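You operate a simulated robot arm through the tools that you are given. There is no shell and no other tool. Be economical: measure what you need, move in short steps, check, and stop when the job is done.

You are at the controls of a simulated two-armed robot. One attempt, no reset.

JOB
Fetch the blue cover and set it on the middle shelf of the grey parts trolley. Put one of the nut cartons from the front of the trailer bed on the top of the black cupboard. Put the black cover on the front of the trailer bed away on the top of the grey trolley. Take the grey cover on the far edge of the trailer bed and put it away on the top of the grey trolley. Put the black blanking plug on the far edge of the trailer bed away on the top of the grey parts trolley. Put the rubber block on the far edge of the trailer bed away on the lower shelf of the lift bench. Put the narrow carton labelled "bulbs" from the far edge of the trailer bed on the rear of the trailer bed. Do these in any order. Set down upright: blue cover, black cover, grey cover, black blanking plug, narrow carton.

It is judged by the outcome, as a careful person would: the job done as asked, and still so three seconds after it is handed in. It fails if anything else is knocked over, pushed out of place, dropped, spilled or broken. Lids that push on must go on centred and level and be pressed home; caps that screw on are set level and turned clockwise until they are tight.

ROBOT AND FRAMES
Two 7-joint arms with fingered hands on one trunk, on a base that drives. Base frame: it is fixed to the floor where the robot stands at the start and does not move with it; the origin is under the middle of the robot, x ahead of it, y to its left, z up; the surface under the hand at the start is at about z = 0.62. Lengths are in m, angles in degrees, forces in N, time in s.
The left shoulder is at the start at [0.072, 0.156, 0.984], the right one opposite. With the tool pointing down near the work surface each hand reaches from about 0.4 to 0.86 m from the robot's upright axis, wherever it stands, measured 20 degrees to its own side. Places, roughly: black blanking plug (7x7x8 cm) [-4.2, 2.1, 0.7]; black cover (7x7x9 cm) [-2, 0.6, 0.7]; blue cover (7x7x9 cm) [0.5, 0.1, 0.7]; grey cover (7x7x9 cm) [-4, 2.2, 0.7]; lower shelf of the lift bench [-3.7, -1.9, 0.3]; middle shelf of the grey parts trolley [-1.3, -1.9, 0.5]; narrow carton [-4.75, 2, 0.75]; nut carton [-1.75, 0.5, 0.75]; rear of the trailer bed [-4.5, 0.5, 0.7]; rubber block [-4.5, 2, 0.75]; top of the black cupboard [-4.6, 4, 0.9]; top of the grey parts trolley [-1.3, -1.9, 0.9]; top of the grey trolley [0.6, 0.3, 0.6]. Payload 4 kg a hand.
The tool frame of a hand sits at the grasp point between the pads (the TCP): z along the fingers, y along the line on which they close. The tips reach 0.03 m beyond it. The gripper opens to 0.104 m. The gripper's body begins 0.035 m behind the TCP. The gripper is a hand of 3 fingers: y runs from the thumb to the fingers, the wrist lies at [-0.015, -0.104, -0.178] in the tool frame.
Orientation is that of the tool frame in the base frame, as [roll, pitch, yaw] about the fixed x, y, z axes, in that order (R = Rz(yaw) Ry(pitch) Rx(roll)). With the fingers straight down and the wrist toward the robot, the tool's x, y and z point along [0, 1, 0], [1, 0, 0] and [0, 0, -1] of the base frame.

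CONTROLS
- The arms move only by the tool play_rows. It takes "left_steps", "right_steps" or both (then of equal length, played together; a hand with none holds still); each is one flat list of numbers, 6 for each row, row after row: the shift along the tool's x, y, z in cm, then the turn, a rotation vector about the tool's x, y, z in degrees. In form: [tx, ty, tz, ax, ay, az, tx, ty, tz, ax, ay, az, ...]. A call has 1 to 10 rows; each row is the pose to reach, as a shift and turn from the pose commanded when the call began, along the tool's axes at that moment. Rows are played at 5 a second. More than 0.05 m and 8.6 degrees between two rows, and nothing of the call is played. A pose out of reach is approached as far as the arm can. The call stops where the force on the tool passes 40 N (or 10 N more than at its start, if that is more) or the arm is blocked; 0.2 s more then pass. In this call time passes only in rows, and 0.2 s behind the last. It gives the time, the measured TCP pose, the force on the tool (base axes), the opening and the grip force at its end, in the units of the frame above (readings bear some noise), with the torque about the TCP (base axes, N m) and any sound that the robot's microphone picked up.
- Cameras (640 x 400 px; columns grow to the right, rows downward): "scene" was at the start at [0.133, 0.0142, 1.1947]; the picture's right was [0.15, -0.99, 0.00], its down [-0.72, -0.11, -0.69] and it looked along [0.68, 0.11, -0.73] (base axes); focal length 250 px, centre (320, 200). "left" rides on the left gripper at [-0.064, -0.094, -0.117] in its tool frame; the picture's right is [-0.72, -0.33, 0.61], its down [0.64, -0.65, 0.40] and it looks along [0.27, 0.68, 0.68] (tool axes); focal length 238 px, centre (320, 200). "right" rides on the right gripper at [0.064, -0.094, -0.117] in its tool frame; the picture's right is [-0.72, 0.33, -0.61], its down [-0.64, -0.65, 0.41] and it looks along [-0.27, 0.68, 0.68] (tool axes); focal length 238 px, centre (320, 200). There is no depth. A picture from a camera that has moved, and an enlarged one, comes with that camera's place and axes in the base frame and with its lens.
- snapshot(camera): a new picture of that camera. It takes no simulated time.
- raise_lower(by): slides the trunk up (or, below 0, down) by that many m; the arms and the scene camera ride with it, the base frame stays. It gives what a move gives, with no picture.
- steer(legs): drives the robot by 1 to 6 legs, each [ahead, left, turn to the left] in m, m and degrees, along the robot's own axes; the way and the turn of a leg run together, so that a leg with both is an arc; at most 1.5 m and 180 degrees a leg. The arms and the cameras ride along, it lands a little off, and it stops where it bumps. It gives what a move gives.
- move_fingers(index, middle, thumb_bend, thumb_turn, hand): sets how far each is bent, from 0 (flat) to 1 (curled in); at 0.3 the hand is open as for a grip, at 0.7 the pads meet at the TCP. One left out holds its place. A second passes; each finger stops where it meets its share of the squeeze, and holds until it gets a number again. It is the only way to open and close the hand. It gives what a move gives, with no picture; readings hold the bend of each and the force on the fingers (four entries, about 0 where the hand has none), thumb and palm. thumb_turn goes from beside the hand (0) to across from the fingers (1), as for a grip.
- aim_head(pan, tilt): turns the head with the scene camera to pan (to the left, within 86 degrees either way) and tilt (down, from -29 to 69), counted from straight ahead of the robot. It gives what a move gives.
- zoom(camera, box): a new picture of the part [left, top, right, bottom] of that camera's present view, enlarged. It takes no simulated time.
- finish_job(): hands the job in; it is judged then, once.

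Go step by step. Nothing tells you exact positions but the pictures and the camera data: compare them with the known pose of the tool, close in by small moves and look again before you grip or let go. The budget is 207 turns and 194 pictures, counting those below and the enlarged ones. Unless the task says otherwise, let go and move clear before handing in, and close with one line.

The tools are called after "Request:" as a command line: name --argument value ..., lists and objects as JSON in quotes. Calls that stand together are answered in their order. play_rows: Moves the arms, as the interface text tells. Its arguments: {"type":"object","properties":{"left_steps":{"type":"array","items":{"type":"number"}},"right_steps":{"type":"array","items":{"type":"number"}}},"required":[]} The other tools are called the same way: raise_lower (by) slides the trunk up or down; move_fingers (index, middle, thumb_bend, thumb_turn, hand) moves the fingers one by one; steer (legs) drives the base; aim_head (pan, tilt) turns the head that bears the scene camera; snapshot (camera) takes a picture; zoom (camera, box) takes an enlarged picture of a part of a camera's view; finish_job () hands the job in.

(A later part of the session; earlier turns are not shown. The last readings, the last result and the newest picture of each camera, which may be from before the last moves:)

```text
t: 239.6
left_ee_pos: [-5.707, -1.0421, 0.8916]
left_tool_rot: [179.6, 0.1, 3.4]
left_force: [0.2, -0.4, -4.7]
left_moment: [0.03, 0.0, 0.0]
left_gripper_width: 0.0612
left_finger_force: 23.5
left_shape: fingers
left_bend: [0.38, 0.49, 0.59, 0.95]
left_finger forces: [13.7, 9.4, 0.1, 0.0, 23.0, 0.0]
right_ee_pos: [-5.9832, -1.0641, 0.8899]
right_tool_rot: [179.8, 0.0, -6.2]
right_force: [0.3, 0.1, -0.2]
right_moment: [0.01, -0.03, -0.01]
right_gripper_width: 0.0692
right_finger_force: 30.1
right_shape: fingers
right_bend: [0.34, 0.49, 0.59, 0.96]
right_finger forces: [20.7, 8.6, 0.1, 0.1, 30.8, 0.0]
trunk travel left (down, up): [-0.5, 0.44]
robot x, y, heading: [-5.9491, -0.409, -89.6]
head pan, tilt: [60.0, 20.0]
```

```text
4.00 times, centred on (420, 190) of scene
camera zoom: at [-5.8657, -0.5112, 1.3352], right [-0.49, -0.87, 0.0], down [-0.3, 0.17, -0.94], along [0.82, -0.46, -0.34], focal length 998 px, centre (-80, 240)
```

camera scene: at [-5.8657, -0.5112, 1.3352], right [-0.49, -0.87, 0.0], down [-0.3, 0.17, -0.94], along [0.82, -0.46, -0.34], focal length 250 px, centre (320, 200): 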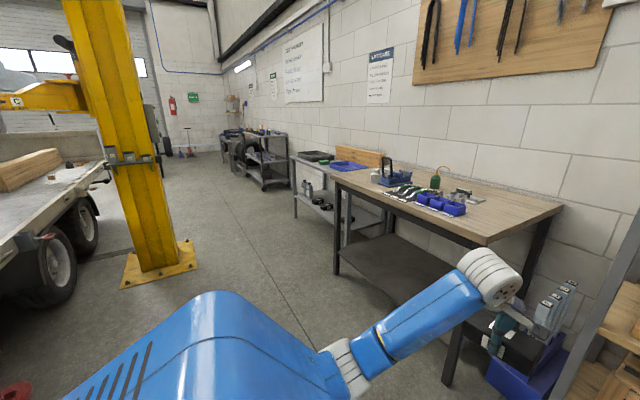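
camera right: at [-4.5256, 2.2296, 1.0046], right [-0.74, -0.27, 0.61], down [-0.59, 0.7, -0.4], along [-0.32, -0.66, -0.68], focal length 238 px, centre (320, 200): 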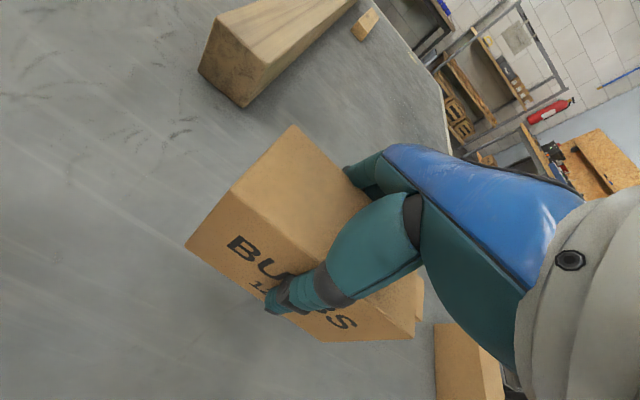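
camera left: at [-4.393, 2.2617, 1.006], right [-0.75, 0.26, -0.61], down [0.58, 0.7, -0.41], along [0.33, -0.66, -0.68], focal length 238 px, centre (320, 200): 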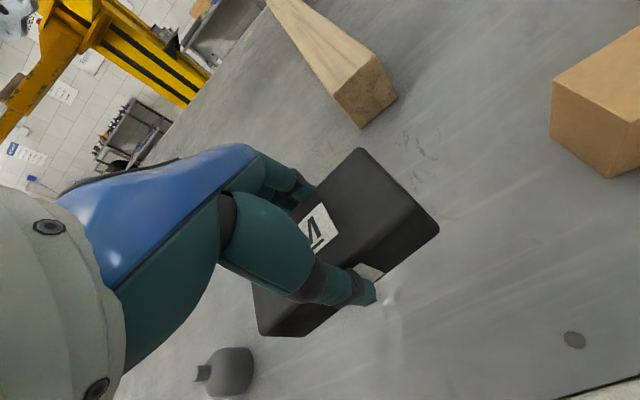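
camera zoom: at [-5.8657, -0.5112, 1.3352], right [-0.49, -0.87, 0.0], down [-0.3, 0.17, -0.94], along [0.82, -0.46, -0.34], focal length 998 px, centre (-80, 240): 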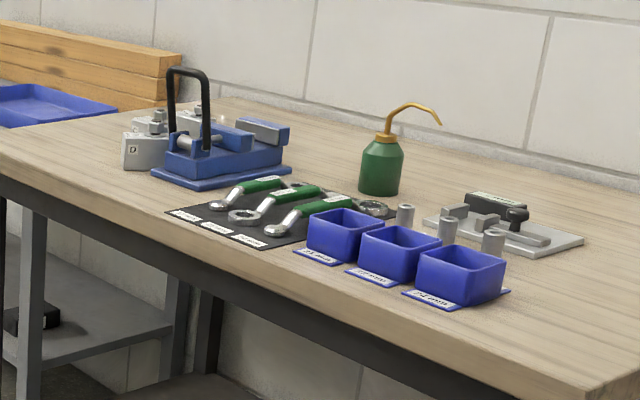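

The bench items are all in order. I'll go along the near side of the trailer to its rear part, facing it.

Request:
steer --legs '[[0, 0, 90], [1.2, 0, 0], [0, 0, 90]]'

Request:
aim_head --pan 0 --tilt 30

Request:
snapshot --camera "scene"

```text
t: 253.2
left_ee_pos: [-5.0136, 0.2181, 0.8921]
left_tool_rot: [179.5, 0.0, -177.0]
left_force: [-0.3, 0.3, -5.0]
left_moment: [-0.03, 0.0, -0.02]
left_gripper_width: 0.0605
left_finger_force: 21.0
left_shape: fingers
left_bend: [0.38, 0.49, 0.59, 0.95]
left_finger forces: [12.0, 8.7, 0.1, 0.0, 20.8, 0.0]
right_ee_pos: [-4.7394, 0.2403, 0.8912]
right_tool_rot: [179.9, 0.0, 173.4]
right_force: [-0.4, -0.5, -1.4]
right_moment: [0.0, 0.0, 0.03]
right_gripper_width: 0.0675
right_finger_force: 26.4
right_shape: fingers
right_bend: [0.35, 0.5, 0.59, 0.96]
right_finger forces: [18.2, 8.2, 0.0, 0.1, 26.6, 0.0]
trunk travel left (down, up): [-0.5, 0.44]
robot x, y, heading: [-4.7754, -0.4128, 90.1]
head pan, tilt: [60.0, 20.0]
```

```text
t: 254.6
left_ee_pos: [-5.0147, 0.218, 0.8931]
left_tool_rot: [179.3, 0.0, -176.9]
left_force: [-0.5, -0.2, -5.0]
left_moment: [-0.01, -0.02, -0.01]
left_gripper_width: 0.0605
left_finger_force: 21.2
left_shape: fingers
left_bend: [0.38, 0.49, 0.59, 0.95]
left_finger forces: [12.3, 9.2, 0.1, 0.0, 21.5, 0.1]
right_ee_pos: [-4.7397, 0.2384, 0.8916]
right_tool_rot: [179.8, 0.0, 173.4]
right_force: [-0.4, -0.4, -1.2]
right_moment: [-0.04, -0.01, 0.02]
right_gripper_width: 0.0672
right_finger_force: 27.0
right_shape: fingers
right_bend: [0.35, 0.5, 0.59, 0.96]
right_finger forces: [18.3, 8.1, 0.0, 0.0, 26.8, 0.1]
trunk travel left (down, up): [-0.5, 0.44]
robot x, y, heading: [-4.7754, -0.4167, 90.1]
head pan, tilt: [0.0, 30.0]
```

```text
92 pictures are left
camera scene: at [-4.7772, -0.2676, 1.3191], right [1.0, 0.0, 0.0], down [0.0, -0.5, -0.86], along [0.0, 0.86, -0.5], focal length 250 px, centre (320, 200)
```

scene: 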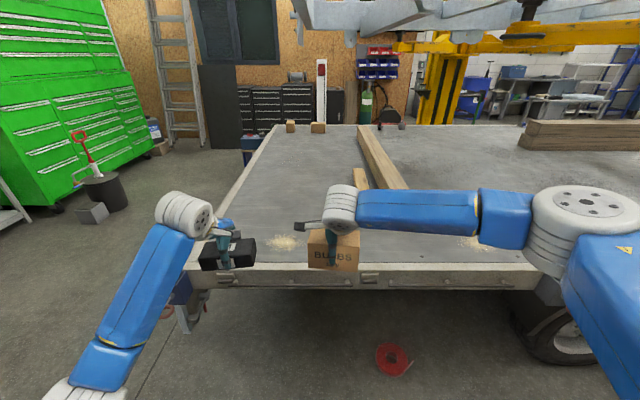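

The bed around (-4.55, 0.55) is clear, with timber only beyond y ≈ 0.85. I'll move the base so the BULBS carton is above that spot.

Request:
steer --legs '[[0.32, -0.19, 0]]'

Request:
aim_head --pan 0 --tilt 50

Request:
snapshot --camera "scene"

Request:
snapshot --camera "right"

```text
t: 256.9
left_ee_pos: [-4.8241, 0.5441, 0.8927]
left_tool_rot: [179.4, 0.0, -176.8]
left_force: [-0.8, -0.5, -4.9]
left_moment: [-0.01, 0.02, -0.05]
left_gripper_width: 0.0601
left_finger_force: 21.8
left_shape: fingers
left_bend: [0.38, 0.49, 0.59, 0.95]
left_finger forces: [12.4, 9.1, 0.1, 0.0, 21.4, 0.0]
right_ee_pos: [-4.5502, 0.5655, 0.892]
right_tool_rot: [179.7, 0.1, 173.4]
right_force: [-0.7, 0.8, -1.2]
right_moment: [0.03, 0.0, 0.04]
right_gripper_width: 0.0673
right_finger_force: 27.0
right_shape: fingers
right_bend: [0.35, 0.5, 0.59, 0.96]
right_finger forces: [18.3, 8.3, 0.0, 0.1, 26.8, 0.1]
trunk travel left (down, up): [-0.5, 0.44]
robot x, y, heading: [-4.5837, -0.0879, 90.1]
head pan, tilt: [0.0, 30.0]
```

```text
t: 257.8
left_ee_pos: [-4.8233, 0.5419, 0.894]
left_tool_rot: [179.3, 0.0, -176.7]
left_force: [-0.4, 0.0, -5.6]
left_moment: [-0.01, 0.01, -0.02]
left_gripper_width: 0.0606
left_finger_force: 21.5
left_shape: fingers
left_bend: [0.38, 0.49, 0.59, 0.95]
left_finger forces: [12.5, 9.0, 0.0, 0.0, 21.5, 0.1]
right_ee_pos: [-4.5482, 0.5645, 0.8939]
right_tool_rot: [179.6, -0.1, 173.4]
right_force: [-0.6, 0.2, -0.7]
right_moment: [-0.02, -0.05, -0.02]
right_gripper_width: 0.0674
right_finger_force: 26.9
right_shape: fingers
right_bend: [0.35, 0.5, 0.59, 0.96]
right_finger forces: [18.4, 8.3, 0.1, 0.0, 27.0, 0.0]
trunk travel left (down, up): [-0.5, 0.44]
robot x, y, heading: [-4.5864, -0.0863, 90.1]
head pan, tilt: [0.0, 50.0]
```

```text
91 pictures are left
camera scene: at [-4.5859, 0.0465, 1.2897], right [1.0, 0.0, 0.0], down [0.0, -0.77, -0.64], along [0.0, 0.64, -0.77], focal length 250 px, centre (320, 200)
```

scene: 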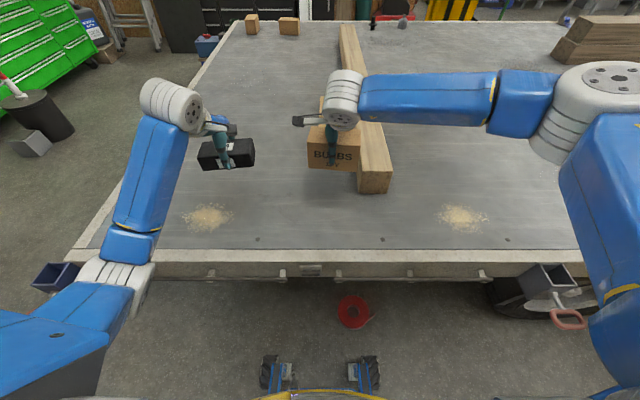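

```text
90 pictures are left
camera right: at [-4.6234, 0.4772, 1.0097], right [0.75, 0.24, 0.61], down [0.56, -0.72, -0.41], along [0.35, 0.65, -0.67], focal length 238 px, centre (320, 200)
```

right: 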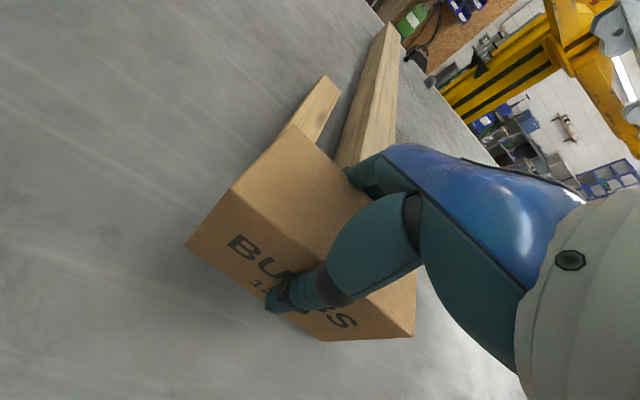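

The timber's near end is too close on the right. I'll shift the base 13 cm left before lowering.

Request:
steer --legs '[[0, 0.13, 0]]'

Request:
play_rows --right_steps '[0, 0, 4, 0, 0, 0, 0, 0, 8, 0, 0, 0, 0, 0, 11, 0, 0, 0, 0, 0, 12.2, 0, 0, 0]'

Request:
snapshot --camera "scene"

Request:
snapshot --camera "right"

```text
t: 259.1
left_ee_pos: [-4.9447, 0.5427, 0.897]
left_tool_rot: [179.1, -0.5, -176.9]
left_force: [0.6, 0.3, -4.8]
left_moment: [0.02, 0.02, 0.01]
left_gripper_width: 0.0605
left_finger_force: 21.7
left_shape: fingers
left_bend: [0.38, 0.49, 0.59, 0.95]
left_finger forces: [12.6, 8.9, 0.0, 0.0, 21.5, 0.0]
right_ee_pos: [-4.6701, 0.5627, 0.8923]
right_tool_rot: [179.7, -0.7, 173.3]
right_force: [1.3, 0.8, -2.1]
right_moment: [0.0, 0.03, 0.01]
right_gripper_width: 0.0672
right_finger_force: 26.6
right_shape: fingers
right_bend: [0.35, 0.5, 0.59, 0.96]
right_finger forces: [18.4, 8.2, 0.0, 0.0, 26.9, 0.0]
trunk travel left (down, up): [-0.5, 0.44]
robot x, y, heading: [-4.7156, -0.0913, 90.1]
head pan, tilt: [0.0, 50.0]
```

```text
t: 260.1
left_ee_pos: [-4.9615, 0.5407, 0.8931]
left_tool_rot: [179.0, 0.4, -176.8]
left_force: [0.1, 0.0, -4.1]
left_moment: [0.03, -0.04, -0.02]
left_gripper_width: 0.0603
left_finger_force: 21.8
left_shape: fingers
left_bend: [0.38, 0.49, 0.59, 0.95]
left_finger forces: [12.6, 9.0, 0.0, 0.0, 21.5, 0.0]
right_ee_pos: [-4.6848, 0.5628, 0.7733]
right_tool_rot: [179.4, 0.3, 173.3]
right_force: [-1.4, 0.3, -1.2]
right_moment: [0.04, -0.03, 0.03]
right_gripper_width: 0.0674
right_finger_force: 26.5
right_shape: fingers
right_bend: [0.35, 0.5, 0.59, 0.96]
right_finger forces: [18.2, 8.2, 0.0, 0.0, 26.6, 0.0]
trunk travel left (down, up): [-0.5, 0.44]
robot x, y, heading: [-4.7167, -0.0871, 90.0]
head pan, tilt: [0.0, 50.0]
```

```text
89 pictures are left
camera scene: at [-4.7251, 0.0465, 1.2895], right [1.0, 0.0, 0.01], down [0.01, -0.77, -0.64], along [0.0, 0.64, -0.77], focal length 250 px, centre (320, 200)
```

scene: 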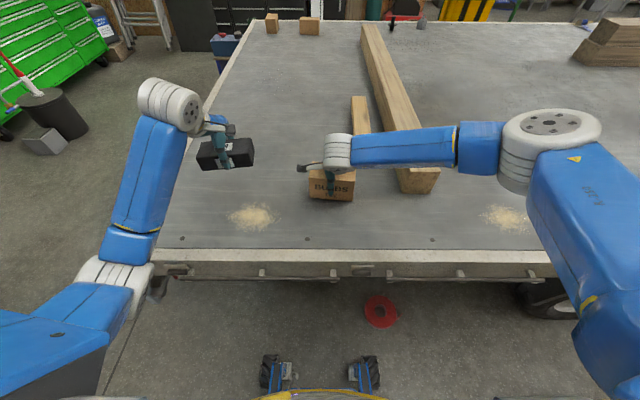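

```text
88 pictures are left
camera right: at [-4.7604, 0.476, 0.8884], right [0.75, 0.24, 0.62], down [0.56, -0.72, -0.41], along [0.35, 0.65, -0.67], focal length 238 px, centre (320, 200)
```

right: 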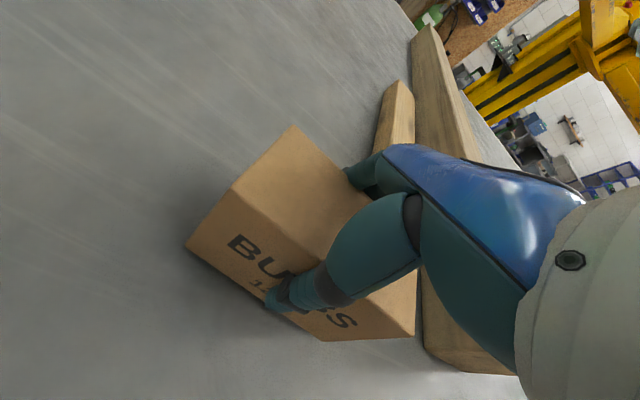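

The spot is clear. I'll lower the last bit gently.

Request:
play_rows --right_steps '[0, 0, 0.5, 0, 0, 0, 0, 0, 0.9, 0, 0, 0, 0, 0, 1.2, 0, 0, 0]'

```text
t: 260.9
left_ee_pos: [-4.9572, 0.5398, 0.8959]
left_tool_rot: [179.1, 0.3, -176.9]
left_force: [0.1, 0.0, -4.0]
left_moment: [-0.01, -0.02, 0.01]
left_gripper_width: 0.0604
left_finger_force: 21.5
left_shape: fingers
left_bend: [0.38, 0.49, 0.59, 0.95]
left_finger forces: [12.6, 9.0, 0.0, 0.0, 21.5, 0.1]
right_ee_pos: [-4.6815, 0.5635, 0.7606]
right_tool_rot: [179.4, 0.1, 173.5]
right_force: [-0.5, 0.1, -0.2]
right_moment: [0.03, 0.05, -0.02]
right_gripper_width: 0.0672
right_finger_force: 26.6
right_shape: fingers
right_bend: [0.35, 0.5, 0.59, 0.96]
right_finger forces: [18.5, 8.1, 0.1, 0.1, 26.7, 0.1]
trunk travel left (down, up): [-0.5, 0.44]
robot x, y, heading: [-4.7172, -0.091, 90.0]
head pan, tilt: [0.0, 50.0]
```

Request:
play_rows --right_steps '[0, 0, 0.25, 0, 0, 0, 0, 0, 0.5, 0, 0, 0]'

Request:
zoom --camera "scene" --box '[260, 130, 420, 230]'

```text
t: 261.5
left_ee_pos: [-4.9563, 0.5384, 0.8971]
left_tool_rot: [178.9, 0.2, -176.9]
left_force: [0.2, 0.6, -4.0]
left_moment: [0.0, 0.01, -0.01]
left_gripper_width: 0.0607
left_finger_force: 21.3
left_shape: fingers
left_bend: [0.38, 0.49, 0.59, 0.95]
left_finger forces: [12.6, 9.0, 0.1, 0.0, 21.4, 0.1]
right_ee_pos: [-4.6801, 0.5627, 0.7598]
right_tool_rot: [179.1, 0.0, 173.3]
right_force: [0.3, -2.3, 14.1]
right_moment: [0.42, 0.12, 0.05]
right_gripper_width: 0.0674
right_finger_force: 29.5
right_shape: fingers
right_bend: [0.35, 0.5, 0.59, 0.96]
right_finger forces: [19.5, 9.3, 0.1, 0.0, 29.3, 0.0]
trunk travel left (down, up): [-0.5, 0.44]
robot x, y, heading: [-4.7157, -0.0884, 90.1]
head pan, tilt: [0.0, 50.0]
```

```text
4.00 times, centred on (340, 180) of scene
camera zoom: at [-4.7165, 0.0422, 1.2903], right [1.0, 0.0, 0.0], down [0.0, -0.77, -0.64], along [0.0, 0.64, -0.77], focal length 998 px, centre (240, 280)
```

zoom: 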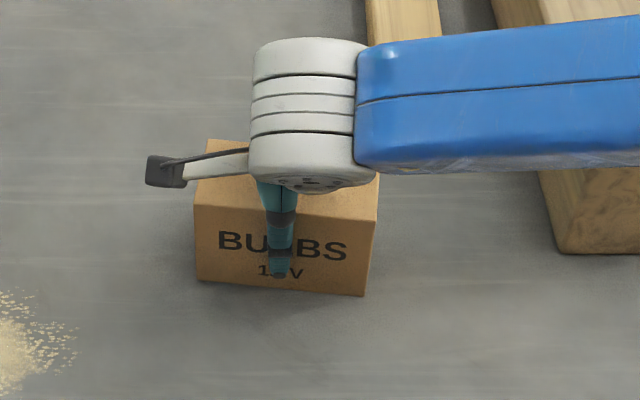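

It's down on the bed. Releasing and rising straight up.

Request:
move_fingers --hand "right" --index 0.3 --middle 0.3 --thumb_bend 0.3

Request:
play_rows --right_steps '[0, 0, -3, 0, 0, 0, 0, 0, -7, 0, 0, 0, 0, 0, -11, 0, 0, 0, 0, 0, -15, 0, 0, 0]'

Request:
snapshot --camera "right"

```text
t: 262.5
left_ee_pos: [-4.9544, 0.5393, 0.896]
left_tool_rot: [179.0, 0.3, -176.9]
left_force: [0.1, -0.8, -4.9]
left_moment: [-0.04, -0.04, 0.02]
left_gripper_width: 0.0603
left_finger_force: 22.5
left_shape: fingers
left_bend: [0.38, 0.49, 0.59, 0.95]
left_finger forces: [12.6, 9.1, 0.0, 0.0, 21.5, 0.0]
right_ee_pos: [-4.6802, 0.5618, 0.757]
right_tool_rot: [179.4, 0.1, 173.3]
right_force: [-2.0, 4.7, 10.6]
right_moment: [-0.02, 0.04, -0.04]
right_gripper_width: 0.107
right_finger_force: 6.3
right_shape: fingers
right_bend: [0.29, 0.3, 0.3, 0.97]
right_finger forces: [7.7, 0.0, 0.0, 0.1, 4.6, 0.0]
trunk travel left (down, up): [-0.5, 0.44]
robot x, y, heading: [-4.7154, -0.0882, 90.4]
head pan, tilt: [0.0, 50.0]
```

```text
t: 263.5
left_ee_pos: [-4.9554, 0.5389, 0.8954]
left_tool_rot: [178.9, 0.1, -176.9]
left_force: [0.0, 0.3, -4.6]
left_moment: [0.0, 0.03, 0.02]
left_gripper_width: 0.0607
left_finger_force: 21.2
left_shape: fingers
left_bend: [0.38, 0.49, 0.59, 0.95]
left_finger forces: [12.6, 8.9, 0.1, 0.0, 21.5, 0.0]
right_ee_pos: [-4.6809, 0.5618, 0.909]
right_tool_rot: [179.4, 0.0, 173.5]
right_force: [0.1, -0.5, 0.3]
right_moment: [0.01, 0.02, -0.01]
right_gripper_width: 0.1035
right_finger_force: 0.2
right_shape: fingers
right_bend: [0.3, 0.3, 0.3, 0.97]
right_finger forces: [0.0, 0.1, 0.1, 0.0, 0.1, 0.0]
trunk travel left (down, up): [-0.5, 0.44]
robot x, y, heading: [-4.7131, -0.0859, 90.3]
head pan, tilt: [0.0, 50.0]
```

```text
86 pictures are left
camera right: at [-4.7558, 0.4742, 1.0246], right [0.75, 0.24, 0.62], down [0.56, -0.72, -0.41], along [0.35, 0.65, -0.67], focal length 238 px, centre (320, 200)
```

right: 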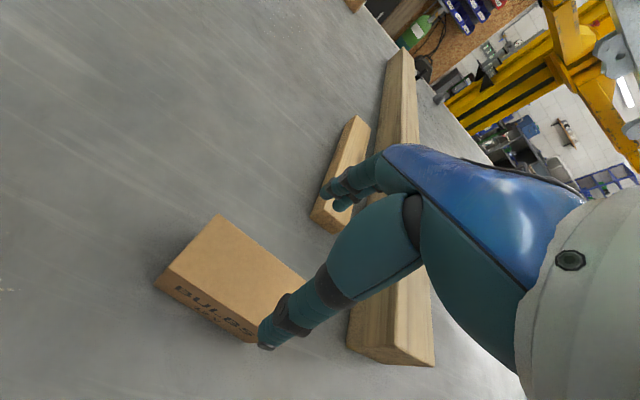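

BULBS stands upright. Next is the rubber block: I'll back off, turn left to face the benches at a safe distance, and look at the lift bench's lower shelf.

Request:
steer --legs '[[-0.55, 0, 0], [0, -0.42, 0], [0, 0, 90], [0, 0, 90]]'

Request:
aim_head --pan 25 --tilt 35

Request:
snapshot --camera "scene"

```text
t: 276.5
left_ee_pos: [-4.0684, -1.2817, 0.8955]
left_tool_rot: [179.0, 0.2, 2.5]
left_force: [-0.1, -0.3, -4.4]
left_moment: [0.03, 0.04, 0.01]
left_gripper_width: 0.0594
left_finger_force: 19.7
left_shape: fingers
left_bend: [0.39, 0.5, 0.59, 0.95]
left_finger forces: [11.3, 8.4, 0.0, 0.0, 19.6, 0.0]
right_ee_pos: [-4.3427, -1.3, 0.9077]
right_tool_rot: [179.5, 0.1, -7.3]
right_force: [-0.4, -0.5, -0.6]
right_moment: [-0.04, 0.0, -0.02]
right_gripper_width: 0.1031
right_finger_force: 0.1
right_shape: fingers
right_bend: [0.3, 0.3, 0.3, 0.97]
right_finger forces: [0.1, 0.0, 0.0, 0.1, 0.0, 0.1]
trunk travel left (down, up): [-0.5, 0.44]
robot x, y, heading: [-4.3005, -0.6498, -90.6]
head pan, tilt: [0.0, 50.0]
```

```text
t: 277.4
left_ee_pos: [-4.0677, -1.2795, 0.8975]
left_tool_rot: [178.9, 0.1, 2.5]
left_force: [1.1, 0.0, -4.0]
left_moment: [-0.03, -0.01, -0.03]
left_gripper_width: 0.0594
left_finger_force: 20.6
left_shape: fingers
left_bend: [0.39, 0.5, 0.6, 0.95]
left_finger forces: [11.7, 8.7, 0.0, 0.0, 20.3, 0.0]
right_ee_pos: [-4.3397, -1.2986, 0.91]
right_tool_rot: [179.4, 0.1, -7.2]
right_force: [0.0, -0.5, 0.1]
right_moment: [-0.03, 0.01, -0.03]
right_gripper_width: 0.1032
right_finger_force: 0.0
right_shape: fingers
right_bend: [0.3, 0.3, 0.3, 0.97]
right_finger forces: [0.0, 0.0, 0.0, 0.1, 0.0, 0.0]
trunk travel left (down, up): [-0.5, 0.44]
robot x, y, heading: [-4.3012, -0.6506, -90.7]
head pan, tilt: [25.0, 35.0]
```

```text
85 pictures are left
camera scene: at [-4.2627, -0.7866, 1.3113], right [-0.91, -0.41, 0.0], down [-0.24, 0.53, -0.82], along [0.34, -0.74, -0.58], focal length 250 px, centre (320, 200)
```

scene: 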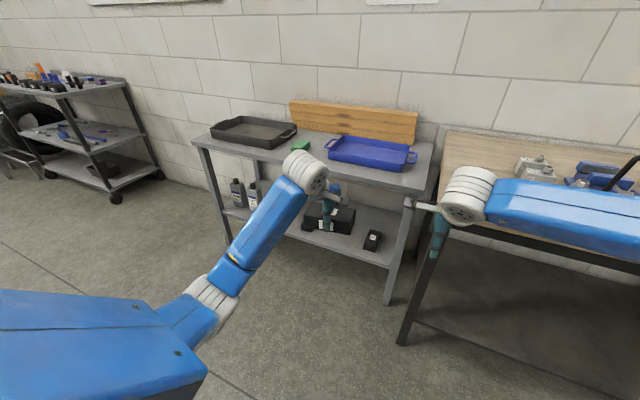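

The lift bench spans x -3.05 to -4.27, with its lower shelf partly filled. I'll draw the right hand back and up, then lower the trunk for a level view.

Request:
play_rows --right_steps '[-1, -3.7, -2.5, 0, 0, 0, -2, -7.4, -5, 0, 0, 0, -3, -11, -7.5, 0, 0, 0, -4, -14.7, -10, 0, 0, 0, -5, -18.4, -12.5, 0, 0, 0, -6, -22, -15, 0, 0, 0]'

Request:
steer --legs '[[0, 0.25, 0]]'

Request:
raise_lower --by -0.4

Request:
snapshot --camera "scene"

Request:
snapshot --camera "left"

```text
t: 278.8
left_ee_pos: [-4.0678, -1.2795, 0.8985]
left_tool_rot: [178.9, 0.1, 2.5]
left_force: [0.7, 0.5, -4.6]
left_moment: [0.0, -0.02, 0.0]
left_gripper_width: 0.0594
left_finger_force: 20.5
left_shape: fingers
left_bend: [0.39, 0.5, 0.6, 0.95]
left_finger forces: [11.7, 8.6, 0.0, 0.0, 20.4, 0.1]
right_ee_pos: [-4.3747, -1.0699, 1.0552]
right_tool_rot: [179.4, 0.1, -7.3]
right_force: [-0.2, 0.9, -0.6]
right_moment: [-0.02, 0.01, 0.0]
right_gripper_width: 0.1031
right_finger_force: 0.1
right_shape: fingers
right_bend: [0.3, 0.3, 0.3, 0.97]
right_finger forces: [0.0, 0.0, 0.0, 0.0, 0.0, 0.1]
trunk travel left (down, up): [-0.5, 0.44]
robot x, y, heading: [-4.3007, -0.6526, -90.6]
head pan, tilt: [25.0, 35.0]
```

```text
t: 280.6
left_ee_pos: [-3.8291, -1.2795, 0.8995]
left_tool_rot: [178.9, -0.5, 2.6]
left_force: [-0.5, 0.0, -4.7]
left_moment: [0.03, -0.01, -0.01]
left_gripper_width: 0.0592
left_finger_force: 20.0
left_shape: fingers
left_bend: [0.39, 0.5, 0.6, 0.95]
left_finger forces: [11.6, 8.6, 0.0, 0.0, 20.3, 0.0]
right_ee_pos: [-4.1364, -1.0738, 1.0534]
right_tool_rot: [179.5, -0.7, -7.0]
right_force: [-1.3, 0.3, 0.3]
right_moment: [0.03, 0.0, 0.02]
right_gripper_width: 0.1035
right_finger_force: 0.1
right_shape: fingers
right_bend: [0.3, 0.3, 0.3, 0.97]
right_finger forces: [0.1, 0.1, 0.1, 0.0, 0.0, 0.0]
trunk travel left (down, up): [-0.5, 0.44]
robot x, y, heading: [-4.0525, -0.6535, -90.5]
head pan, tilt: [25.0, 35.0]
```

```text
t: 284.4
left_ee_pos: [-3.8195, -1.2792, 0.4974]
left_tool_rot: [178.7, 0.2, 2.7]
left_force: [0.7, 0.2, -5.1]
left_moment: [0.02, -0.03, 0.04]
left_gripper_width: 0.059
left_finger_force: 20.9
left_shape: fingers
left_bend: [0.39, 0.5, 0.6, 0.95]
left_finger forces: [11.7, 8.6, 0.1, 0.1, 20.4, 0.0]
right_ee_pos: [-4.1269, -1.0704, 0.6552]
right_tool_rot: [179.3, -0.1, -7.2]
right_force: [0.8, 0.2, -0.8]
right_moment: [0.0, 0.0, 0.01]
right_gripper_width: 0.1035
right_finger_force: 0.1
right_shape: fingers
right_bend: [0.3, 0.3, 0.3, 0.97]
right_finger forces: [0.1, 0.1, 0.1, 0.0, 0.0, 0.0]
trunk travel left (down, up): [-0.1, 0.84]
robot x, y, heading: [-4.0525, -0.6537, -90.3]
head pan, tilt: [25.0, 35.0]
```

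```text
84 pictures are left
camera scene: at [-4.0166, -0.7862, 0.9114], right [-0.91, -0.42, 0.0], down [-0.24, 0.52, -0.82], along [0.34, -0.74, -0.58], focal length 250 px, centre (320, 200)
```

scene: 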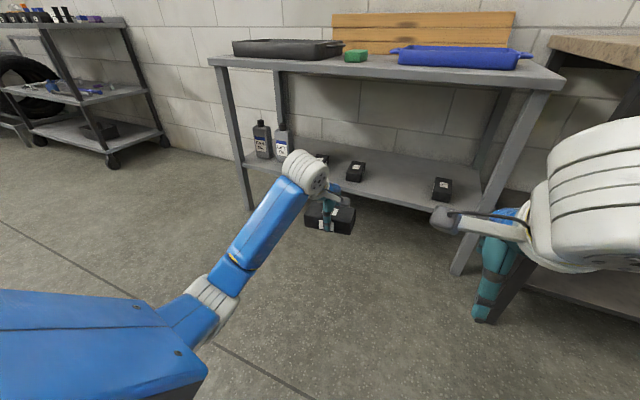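

```text
83 pictures are left
camera left: at [-3.8891, -1.1835, 0.6137], right [-0.73, 0.28, -0.62], down [0.61, 0.67, -0.42], along [0.3, -0.68, -0.66], focal length 238 px, centre (320, 200)
```

left: 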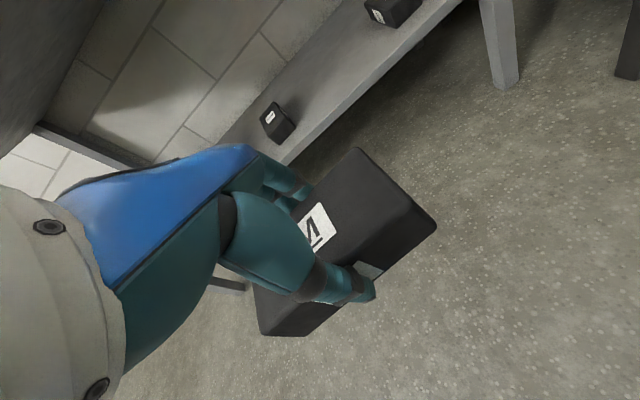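

There's a free gap on the lower shelf at about (-3.92, -1.80), between two small blocks. I'll extend the left arm 17 cm and shift the base so the block lines up, still outside the shelf.

Request:
play_rows --left_steps '[-0.2, 4.2, 0, 0, 0, 0, -0.4, 8.5, 0, 0, 0, 0, -0.6, 12.7, 0, 0, 0, 0, -0.8, 17, 0, 0, 0, 0]'

Request:
steer --legs '[[0.12, -0.1, 0]]'

Request:
snapshot --camera "scene"

Request:
snapshot --camera "left"

```text
t: 285.4
left_ee_pos: [-3.8194, -1.4465, 0.5007]
left_tool_rot: [178.8, 0.2, 2.7]
left_force: [-0.2, -0.7, -5.3]
left_moment: [-0.01, -0.01, 0.01]
left_gripper_width: 0.0591
left_finger_force: 20.6
left_shape: fingers
left_bend: [0.39, 0.5, 0.6, 0.95]
left_finger forces: [11.8, 8.5, 0.1, 0.0, 20.4, 0.0]
right_ee_pos: [-4.127, -1.0706, 0.6541]
right_tool_rot: [179.3, 0.1, -7.1]
right_force: [-0.6, -0.9, -0.4]
right_moment: [-0.01, -0.01, 0.01]
right_gripper_width: 0.1032
right_finger_force: 0.0
right_shape: fingers
right_bend: [0.3, 0.3, 0.3, 0.97]
right_finger forces: [0.1, 0.0, 0.0, 0.0, 0.0, 0.0]
trunk travel left (down, up): [-0.1, 0.84]
robot x, y, heading: [-4.0533, -0.6562, -90.6]
head pan, tilt: [25.0, 35.0]
```

```text
t: 286.8
left_ee_pos: [-3.9148, -1.5648, 0.4983]
left_tool_rot: [178.9, 0.2, 2.7]
left_force: [-0.4, 0.0, -6.0]
left_moment: [-0.02, -0.02, 0.01]
left_gripper_width: 0.0593
left_finger_force: 20.4
left_shape: fingers
left_bend: [0.39, 0.5, 0.6, 0.95]
left_finger forces: [11.8, 8.5, 0.0, 0.0, 20.2, 0.0]
right_ee_pos: [-4.2235, -1.1905, 0.6533]
right_tool_rot: [179.4, 0.1, -7.0]
right_force: [-0.3, 0.4, -0.9]
right_moment: [0.02, 0.02, -0.01]
right_gripper_width: 0.1035
right_finger_force: 0.1
right_shape: fingers
right_bend: [0.3, 0.3, 0.3, 0.97]
right_finger forces: [0.0, 0.0, 0.0, 0.0, 0.0, 0.0]
trunk travel left (down, up): [-0.1, 0.84]
robot x, y, heading: [-4.1567, -0.7753, -89.9]
head pan, tilt: [25.0, 35.0]
```

```text
82 pictures are left
camera scene: at [-4.1143, -0.906, 0.9111], right [-0.91, -0.42, 0.0], down [-0.24, 0.52, -0.82], along [0.34, -0.74, -0.58], focal length 250 px, centre (320, 200)
```

scene: 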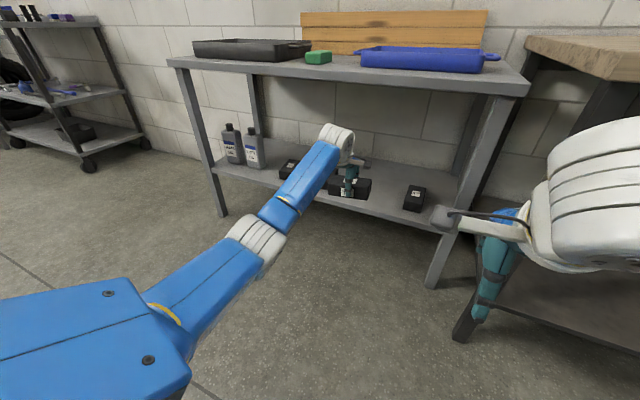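

```text
81 pictures are left
camera left: at [-3.984, -1.4708, 0.6148], right [-0.74, 0.28, -0.62], down [0.61, 0.68, -0.42], along [0.3, -0.68, -0.67], focal length 238 px, centre (320, 200)
```

left: 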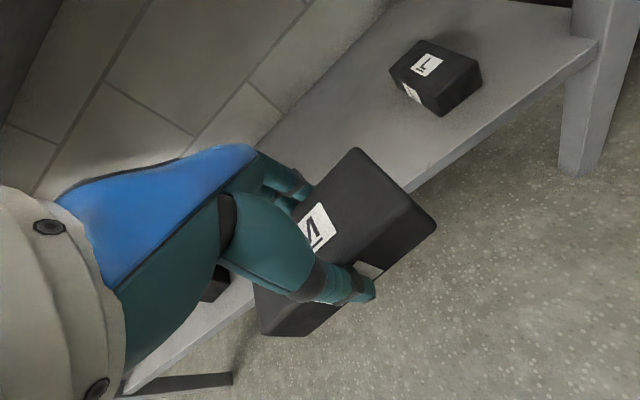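

Lined up, at TCP height 0.50 above the shelf. I'll drive in 23 cm.

Request:
steer --legs '[[0.23, 0, 0]]'

Request:
snapshot --camera "scene"

Request:
snapshot --camera "left"

```text
t: 288.6
left_ee_pos: [-3.9184, -1.7922, 0.5008]
left_tool_rot: [178.7, 0.1, 2.7]
left_force: [-0.6, -0.6, -4.9]
left_moment: [0.03, 0.01, 0.0]
left_gripper_width: 0.0593
left_finger_force: 20.3
left_shape: fingers
left_bend: [0.39, 0.5, 0.6, 0.95]
left_finger forces: [11.9, 8.6, 0.1, 0.1, 20.4, 0.1]
right_ee_pos: [-4.2264, -1.4153, 0.6561]
right_tool_rot: [179.1, 0.0, -7.1]
right_force: [-1.1, -0.9, 0.7]
right_moment: [-0.01, 0.02, -0.03]
right_gripper_width: 0.1033
right_finger_force: 0.0
right_shape: fingers
right_bend: [0.3, 0.3, 0.3, 0.97]
right_finger forces: [0.0, 0.0, 0.0, 0.0, 0.0, 0.0]
trunk travel left (down, up): [-0.1, 0.84]
robot x, y, heading: [-4.1553, -1.0026, -90.3]
head pan, tilt: [25.0, 35.0]
```

```text
80 pictures are left
camera scene: at [-4.1168, -1.1337, 0.9112], right [-0.91, -0.42, 0.0], down [-0.24, 0.53, -0.82], along [0.34, -0.74, -0.58], focal length 250 px, centre (320, 200)
```

scene: 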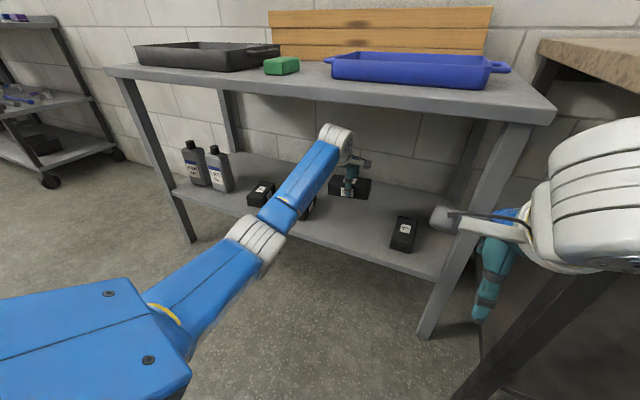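

```text
79 pictures are left
camera left: at [-3.987, -1.6977, 0.6164], right [-0.73, 0.28, -0.62], down [0.61, 0.67, -0.42], along [0.3, -0.68, -0.66], focal length 238 px, centre (320, 200)
```

left: 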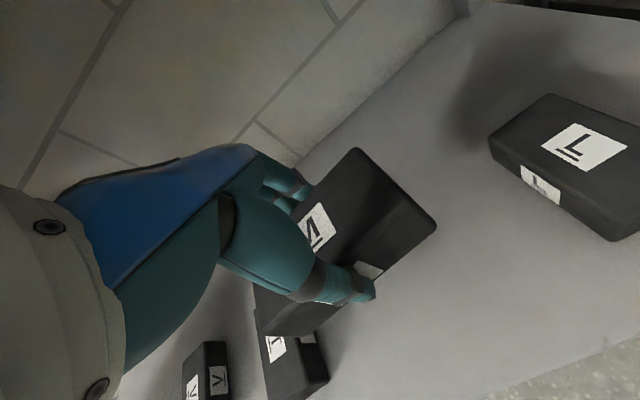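

The space below is clear, with 6–7 cm on each side. I'll lower 14 cm.

Request:
play_rows --left_steps '[0, 0, 4, 0, 0, 0, 0, 0, 8, 0, 0, 0, 0, 0, 11, 0, 0, 0, 0, 0, 13.5, 0, 0, 0]'

Request:
snapshot --camera "left"

Request:
zoom --camera "scene" --box '[180, 100, 460, 275]'

```text
t: 289.6
left_ee_pos: [-3.9181, -1.7947, 0.3659]
left_tool_rot: [178.7, 0.1, 2.7]
left_force: [0.0, -0.8, -4.8]
left_moment: [0.01, 0.01, -0.01]
left_gripper_width: 0.0593
left_finger_force: 20.1
left_shape: fingers
left_bend: [0.39, 0.5, 0.6, 0.95]
left_finger forces: [11.8, 8.5, 0.1, 0.1, 20.2, 0.1]
right_ee_pos: [-4.2268, -1.4138, 0.6561]
right_tool_rot: [179.2, 0.1, -7.1]
right_force: [-0.6, 0.4, 0.7]
right_moment: [0.03, -0.01, -0.03]
right_gripper_width: 0.1031
right_finger_force: 0.1
right_shape: fingers
right_bend: [0.3, 0.3, 0.3, 0.97]
right_finger forces: [0.0, 0.0, 0.1, 0.1, 0.1, 0.0]
trunk travel left (down, up): [-0.1, 0.84]
robot x, y, heading: [-4.1506, -0.9978, -90.2]
head pan, tilt: [25.0, 35.0]
```

```text
78 pictures are left
camera left: at [-3.9866, -1.7005, 0.4826], right [-0.73, 0.28, -0.62], down [0.61, 0.67, -0.42], along [0.3, -0.69, -0.66], focal length 238 px, centre (320, 200)
```

left: 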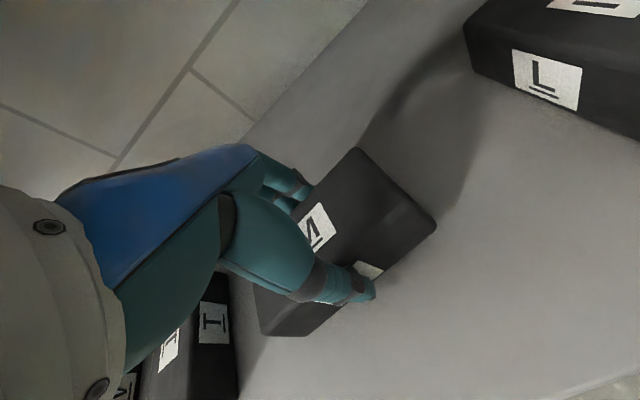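

```text
2.29 times, centred on (320, 188) of scene
camera zoom: at [-4.1169, -1.1333, 0.9113], right [-0.91, -0.42, 0.0], down [-0.24, 0.52, -0.82], along [0.34, -0.74, -0.58], focal length 570 px, centre (320, 229)
```

zoom: 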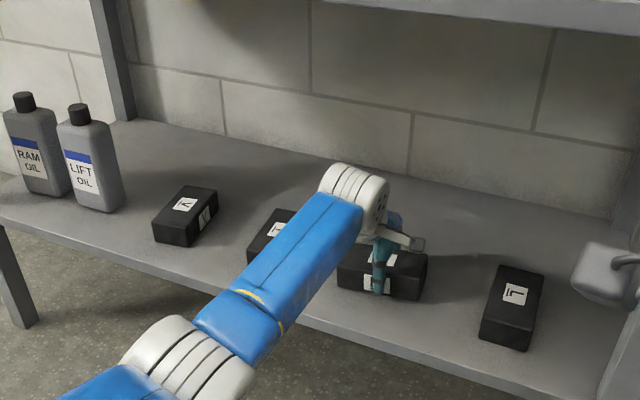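

Good spacing on both sides. Fine lowering to contact.

Request:
play_rows --left_steps '[0, 0, 0.5, 0, 0, 0, 0, 0, 1, 0, 0, 0, 0, 0, 1.4, 0, 0, 0, 0, 0, 1.8, 0, 0, 0, 0, 0, 2.1, 0, 0, 0]'

```text
t: 290.8
left_ee_pos: [-3.9192, -1.7966, 0.3604]
left_tool_rot: [177.5, 0.0, 2.7]
left_force: [0.7, 3.7, 32.2]
left_moment: [0.24, 0.03, -0.04]
left_gripper_width: 0.0592
left_finger_force: 21.0
left_shape: fingers
left_bend: [0.39, 0.5, 0.6, 0.95]
left_finger forces: [10.6, 8.5, 0.0, 0.1, 23.0, 0.1]
right_ee_pos: [-4.2276, -1.4106, 0.6608]
right_tool_rot: [178.7, -0.3, -7.1]
right_force: [-0.3, -0.4, 0.4]
right_moment: [0.01, 0.0, 0.01]
right_gripper_width: 0.1034
right_finger_force: 0.0
right_shape: fingers
right_bend: [0.3, 0.3, 0.3, 0.97]
right_finger forces: [0.0, 0.0, 0.1, 0.0, 0.1, 0.1]
trunk travel left (down, up): [-0.1, 0.84]
robot x, y, heading: [-4.1529, -1.0015, -90.4]
head pan, tilt: [25.0, 35.0]
```

Contact at 0.36. I'll relieve the pressure, release, and rise.

Request:
play_rows --left_steps '[0, 0, -0.7, 0, 0, 0, 0, 0, -1.3, 0, 0, 0]'

Request:
move_fingers --hand "left" --index 0.3 --middle 0.3 --thumb_bend 0.3

Request:
play_rows --left_steps '[0, 0, -3, 0, 0, 0, 0, 0, -6, 0, 0, 0, 0, 0, -10, 0, 0, 0, 0, 0, -14, 0, 0, 0]'

Request:
snapshot --camera "left"

```text
t: 291.4
left_ee_pos: [-3.9191, -1.7935, 0.3612]
left_tool_rot: [178.6, 0.1, 2.7]
left_force: [-0.3, -6.8, 9.8]
left_moment: [-0.31, -0.17, -0.02]
left_gripper_width: 0.0593
left_finger_force: 22.2
left_shape: fingers
left_bend: [0.37, 0.49, 0.61, 0.95]
left_finger forces: [14.7, 10.9, 0.1, 0.0, 18.4, 0.0]
right_ee_pos: [-4.2285, -1.4137, 0.6577]
right_tool_rot: [179.1, -0.2, -7.2]
right_force: [-0.1, -0.7, -0.3]
right_moment: [0.01, 0.01, 0.01]
right_gripper_width: 0.1032
right_finger_force: 0.1
right_shape: fingers
right_bend: [0.3, 0.3, 0.3, 0.97]
right_finger forces: [0.0, 0.1, 0.1, 0.0, 0.0, 0.0]
trunk travel left (down, up): [-0.1, 0.84]
robot x, y, heading: [-4.1541, -0.9987, -90.3]
head pan, tilt: [25.0, 35.0]
```

```text
t: 292.4
left_ee_pos: [-3.9178, -1.7943, 0.3607]
left_tool_rot: [178.6, 0.2, 2.7]
left_force: [0.2, 0.2, 0.2]
left_moment: [0.0, -0.01, 0.01]
left_gripper_width: 0.1028
left_finger_force: 0.0
left_shape: fingers
left_bend: [0.3, 0.3, 0.3, 0.97]
left_finger forces: [0.0, 0.0, 0.1, 0.0, 0.0, 0.0]
right_ee_pos: [-4.2278, -1.4142, 0.658]
right_tool_rot: [178.9, 0.0, -7.1]
right_force: [-0.6, 0.1, -0.2]
right_moment: [-0.03, 0.01, -0.02]
right_gripper_width: 0.1033
right_finger_force: 0.0
right_shape: fingers
right_bend: [0.3, 0.3, 0.3, 0.97]
right_finger forces: [0.0, 0.0, 0.1, 0.1, 0.0, 0.0]
trunk travel left (down, up): [-0.1, 0.84]
robot x, y, heading: [-4.1562, -0.998, -90.3]
head pan, tilt: [25.0, 35.0]
```

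```text
t: 293.4
left_ee_pos: [-3.9168, -1.7898, 0.5011]
left_tool_rot: [178.6, 0.1, 2.8]
left_force: [-0.4, 0.4, -0.5]
left_moment: [0.0, 0.01, -0.03]
left_gripper_width: 0.1029
left_finger_force: 0.1
left_shape: fingers
left_bend: [0.3, 0.3, 0.3, 0.97]
left_finger forces: [0.1, 0.0, 0.0, 0.1, 0.0, 0.0]
right_ee_pos: [-4.2271, -1.413, 0.6563]
right_tool_rot: [179.0, -0.1, -7.0]
right_force: [-0.1, 0.1, 0.2]
right_moment: [0.03, -0.02, 0.01]
right_gripper_width: 0.1033
right_finger_force: 0.0
right_shape: fingers
right_bend: [0.3, 0.3, 0.3, 0.97]
right_finger forces: [0.0, 0.0, 0.0, 0.0, 0.0, 0.0]
trunk travel left (down, up): [-0.1, 0.84]
robot x, y, heading: [-4.1568, -0.9999, -90.4]
head pan, tilt: [25.0, 35.0]
```

```text
76 pictures are left
camera left: at [-3.9867, -1.6952, 0.6165], right [-0.73, 0.28, -0.62], down [0.61, 0.67, -0.42], along [0.3, -0.69, -0.66], focal length 238 px, centre (320, 200)
```

left: 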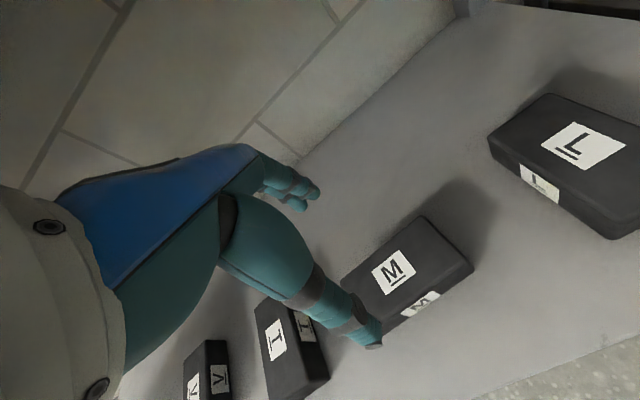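

The block is on the lower shelf. I'll back out, raise the trunk and retract the left arm.

Request:
steer --legs '[[-0.5, 0, 0]]'

Request:
raise_lower --by 0.4

Request:
play_rows --left_steps '[0, -4.2, 0, 0, 0, 0, 0, -8.5, 0, 0, 0, 0, 0, -12.7, 0, 0, 0, 0, 0, -17, 0, 0, 0, 0]'

Request:
steer --legs '[[0, 0, -90], [1.0, 0, 0], [0.8, 0, 0], [0, 0, -90]]'

```text
t: 296.3
left_ee_pos: [-3.9088, -1.2786, 0.5004]
left_tool_rot: [178.4, 0.1, 3.3]
left_force: [-0.7, 0.3, 0.0]
left_moment: [-0.01, -0.02, 0.0]
left_gripper_width: 0.1033
left_finger_force: 0.0
left_shape: fingers
left_bend: [0.3, 0.3, 0.3, 0.97]
left_finger forces: [0.0, 0.0, 0.1, 0.0, 0.0, 0.1]
right_ee_pos: [-4.2226, -0.9064, 0.6568]
right_tool_rot: [179.0, 0.1, -6.4]
right_force: [-0.4, -0.4, -0.1]
right_moment: [-0.01, -0.02, 0.03]
right_gripper_width: 0.1032
right_finger_force: 0.2
right_shape: fingers
right_bend: [0.3, 0.3, 0.3, 0.97]
right_finger forces: [0.0, 0.1, 0.0, 0.0, 0.0, 0.0]
trunk travel left (down, up): [-0.1, 0.84]
robot x, y, heading: [-4.1578, -0.4915, -89.5]
head pan, tilt: [25.0, 35.0]
```

```text
t: 300.2
left_ee_pos: [-3.9092, -1.2793, 0.9017]
left_tool_rot: [178.5, 0.1, 3.5]
left_force: [0.2, 0.3, 0.4]
left_moment: [0.02, 0.0, 0.01]
left_gripper_width: 0.1032
left_finger_force: 0.0
left_shape: fingers
left_bend: [0.3, 0.3, 0.3, 0.97]
left_finger forces: [0.1, 0.1, 0.0, 0.0, 0.1, 0.0]
right_ee_pos: [-4.2231, -0.9062, 1.0581]
right_tool_rot: [178.8, 0.0, -6.3]
right_force: [0.6, -0.1, 0.5]
right_moment: [0.03, 0.02, -0.02]
right_gripper_width: 0.1032
right_finger_force: 0.0
right_shape: fingers
right_bend: [0.3, 0.3, 0.3, 0.97]
right_finger forces: [0.1, 0.0, 0.0, 0.0, 0.1, 0.0]
trunk travel left (down, up): [-0.5, 0.44]
robot x, y, heading: [-4.1541, -0.4899, -89.5]
head pan, tilt: [25.0, 35.0]
```

```text
t: 301.2
left_ee_pos: [-3.9188, -1.1076, 0.8983]
left_tool_rot: [178.4, 0.3, 3.4]
left_force: [-0.6, -0.4, -0.1]
left_moment: [-0.01, 0.01, 0.02]
left_gripper_width: 0.1028
left_finger_force: 0.1
left_shape: fingers
left_bend: [0.3, 0.3, 0.3, 0.97]
left_finger forces: [0.0, 0.1, 0.0, 0.0, 0.0, 0.0]
right_ee_pos: [-4.2219, -0.9044, 1.058]
right_tool_rot: [178.9, 0.0, -6.5]
right_force: [0.2, -0.2, 0.7]
right_moment: [-0.05, -0.01, 0.01]
right_gripper_width: 0.1034
right_finger_force: 0.0
right_shape: fingers
right_bend: [0.3, 0.3, 0.3, 0.97]
right_finger forces: [0.1, 0.1, 0.0, 0.0, 0.1, 0.0]
trunk travel left (down, up): [-0.5, 0.44]
robot x, y, heading: [-4.1556, -0.4926, -89.8]
head pan, tilt: [25.0, 35.0]
```

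```text
t: 317.9
left_ee_pos: [-6.1665, 0.1816, 0.8956]
left_tool_rot: [178.6, 0.1, -178.6]
left_force: [-0.5, -0.2, 0.1]
left_moment: [-0.02, 0.02, 0.0]
left_gripper_width: 0.1029
left_finger_force: 0.0
left_shape: fingers
left_bend: [0.3, 0.3, 0.3, 0.97]
left_finger forces: [0.0, 0.0, 0.0, 0.0, 0.1, 0.0]
right_ee_pos: [-5.872, -0.0322, 1.0575]
right_tool_rot: [178.9, -0.1, 171.5]
right_force: [-0.4, 0.3, -0.9]
right_moment: [0.02, 0.01, 0.03]
right_gripper_width: 0.1035
right_finger_force: 0.1
right_shape: fingers
right_bend: [0.3, 0.3, 0.3, 0.97]
right_finger forces: [0.1, 0.0, 0.1, 0.1, 0.0, 0.1]
trunk travel left (down, up): [-0.5, 0.44]
robot x, y, heading: [-5.9564, -0.444, 88.7]
head pan, tilt: [25.0, 35.0]
```

Now up behind the trailer, turn to +x, and sidestep toward the wall as before.

Request:
steer --legs '[[1.35, 0.05, 1.3], [1.35, 0, 0], [0, 0, -90], [0, 0.9, 0]]'

```text
t: 339.0
left_ee_pos: [-5.3324, 3.3231, 0.8989]
left_tool_rot: [178.4, 0.0, 90.6]
left_force: [0.0, 0.6, 0.1]
left_moment: [0.0, -0.01, 0.03]
left_gripper_width: 0.1031
left_finger_force: 0.0
left_shape: fingers
left_bend: [0.3, 0.3, 0.3, 0.97]
left_finger forces: [0.0, 0.0, 0.0, 0.1, 0.1, 0.0]
right_ee_pos: [-5.5503, 3.0291, 1.0578]
right_tool_rot: [178.8, -0.3, 80.7]
right_force: [-0.2, 0.1, 0.0]
right_moment: [0.0, 0.02, 0.0]
right_gripper_width: 0.1036
right_finger_force: 0.0
right_shape: fingers
right_bend: [0.3, 0.3, 0.3, 0.97]
right_finger forces: [0.1, 0.0, 0.1, 0.0, 0.0, 0.0]
trunk travel left (down, up): [-0.5, 0.44]
robot x, y, heading: [-5.9551, 3.1215, -2.6]
head pan, tilt: [25.0, 35.0]
```

I'll pass the stand, turn to face the trailer, and strafe to x ≈ -4.25 near the plug and grey cover.

Request:
steer --legs '[[0, 0.04, 2.6], [0.95, 0, 0], [0.1, -0.15, 0], [0, 0, -90], [0, 0.65, 0]]'

Request:
aim_head --pan 0 --tilt 45

Request:
snapshot --camera "scene"

Request:
snapshot --camera "left"

```text
t: 352.6
left_ee_pos: [-4.0545, 2.3648, 0.9013]
left_tool_rot: [178.3, 0.0, 1.8]
left_force: [0.0, -0.7, 0.7]
left_moment: [0.02, 0.0, 0.01]
left_gripper_width: 0.103
left_finger_force: 0.1
left_shape: fingers
left_bend: [0.3, 0.3, 0.3, 0.97]
left_finger forces: [0.0, 0.1, 0.0, 0.0, 0.0, 0.0]
right_ee_pos: [-4.3521, 2.5765, 1.0583]
right_tool_rot: [178.8, -0.1, -8.0]
right_force: [0.8, 0.2, -0.3]
right_moment: [-0.04, 0.01, -0.02]
right_gripper_width: 0.1033
right_finger_force: 0.1
right_shape: fingers
right_bend: [0.3, 0.3, 0.3, 0.97]
right_finger forces: [0.1, 0.0, 0.1, 0.0, 0.0, 0.0]
trunk travel left (down, up): [-0.5, 0.44]
robot x, y, heading: [-4.2704, 2.9829, -90.9]
head pan, tilt: [25.0, 35.0]
```

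```text
t: 353.5
left_ee_pos: [-4.0507, 2.3656, 0.9011]
left_tool_rot: [178.2, 0.1, 1.8]
left_force: [-1.0, 1.1, -0.4]
left_moment: [0.01, 0.01, 0.03]
left_gripper_width: 0.1032
left_finger_force: 0.1
left_shape: fingers
left_bend: [0.3, 0.3, 0.3, 0.97]
left_finger forces: [0.0, 0.1, 0.0, 0.0, 0.1, 0.0]
right_ee_pos: [-4.3494, 2.5787, 1.0592]
right_tool_rot: [178.7, -0.1, -8.1]
right_force: [-0.2, -0.3, -0.2]
right_moment: [0.0, -0.02, -0.01]
right_gripper_width: 0.1033
right_finger_force: 0.1
right_shape: fingers
right_bend: [0.3, 0.3, 0.3, 0.97]
right_finger forces: [0.1, 0.1, 0.0, 0.1, 0.0, 0.0]
trunk travel left (down, up): [-0.5, 0.44]
robot x, y, heading: [-4.2718, 2.9819, -91.1]
head pan, tilt: [0.0, 45.0]
```

```text
75 pictures are left
camera scene: at [-4.2726, 2.8508, 1.2968], right [-1.0, 0.02, 0.0], down [0.01, 0.71, -0.71], along [-0.01, -0.71, -0.71], focal length 250 px, centre (320, 200)
```

scene: 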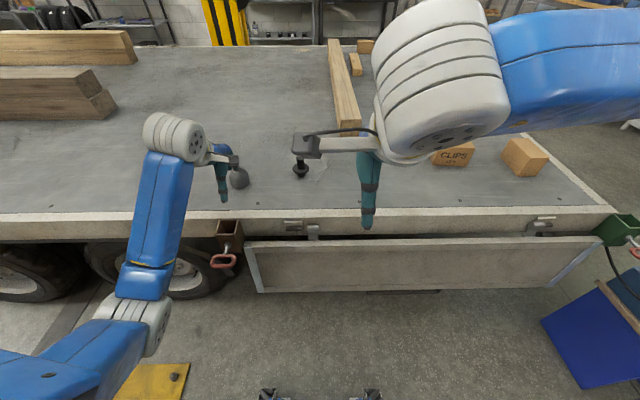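

```text
74 pictures are left
camera left: at [-4.1185, 2.4624, 1.0146], right [-0.73, 0.28, -0.62], down [0.62, 0.66, -0.43], along [0.29, -0.7, -0.66], focal length 238 px, centre (320, 200)
```

left: 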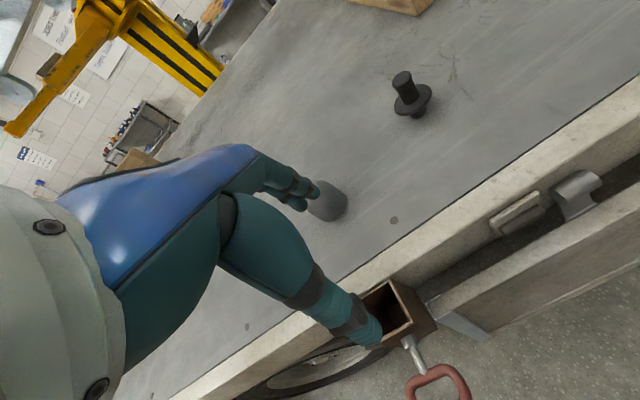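

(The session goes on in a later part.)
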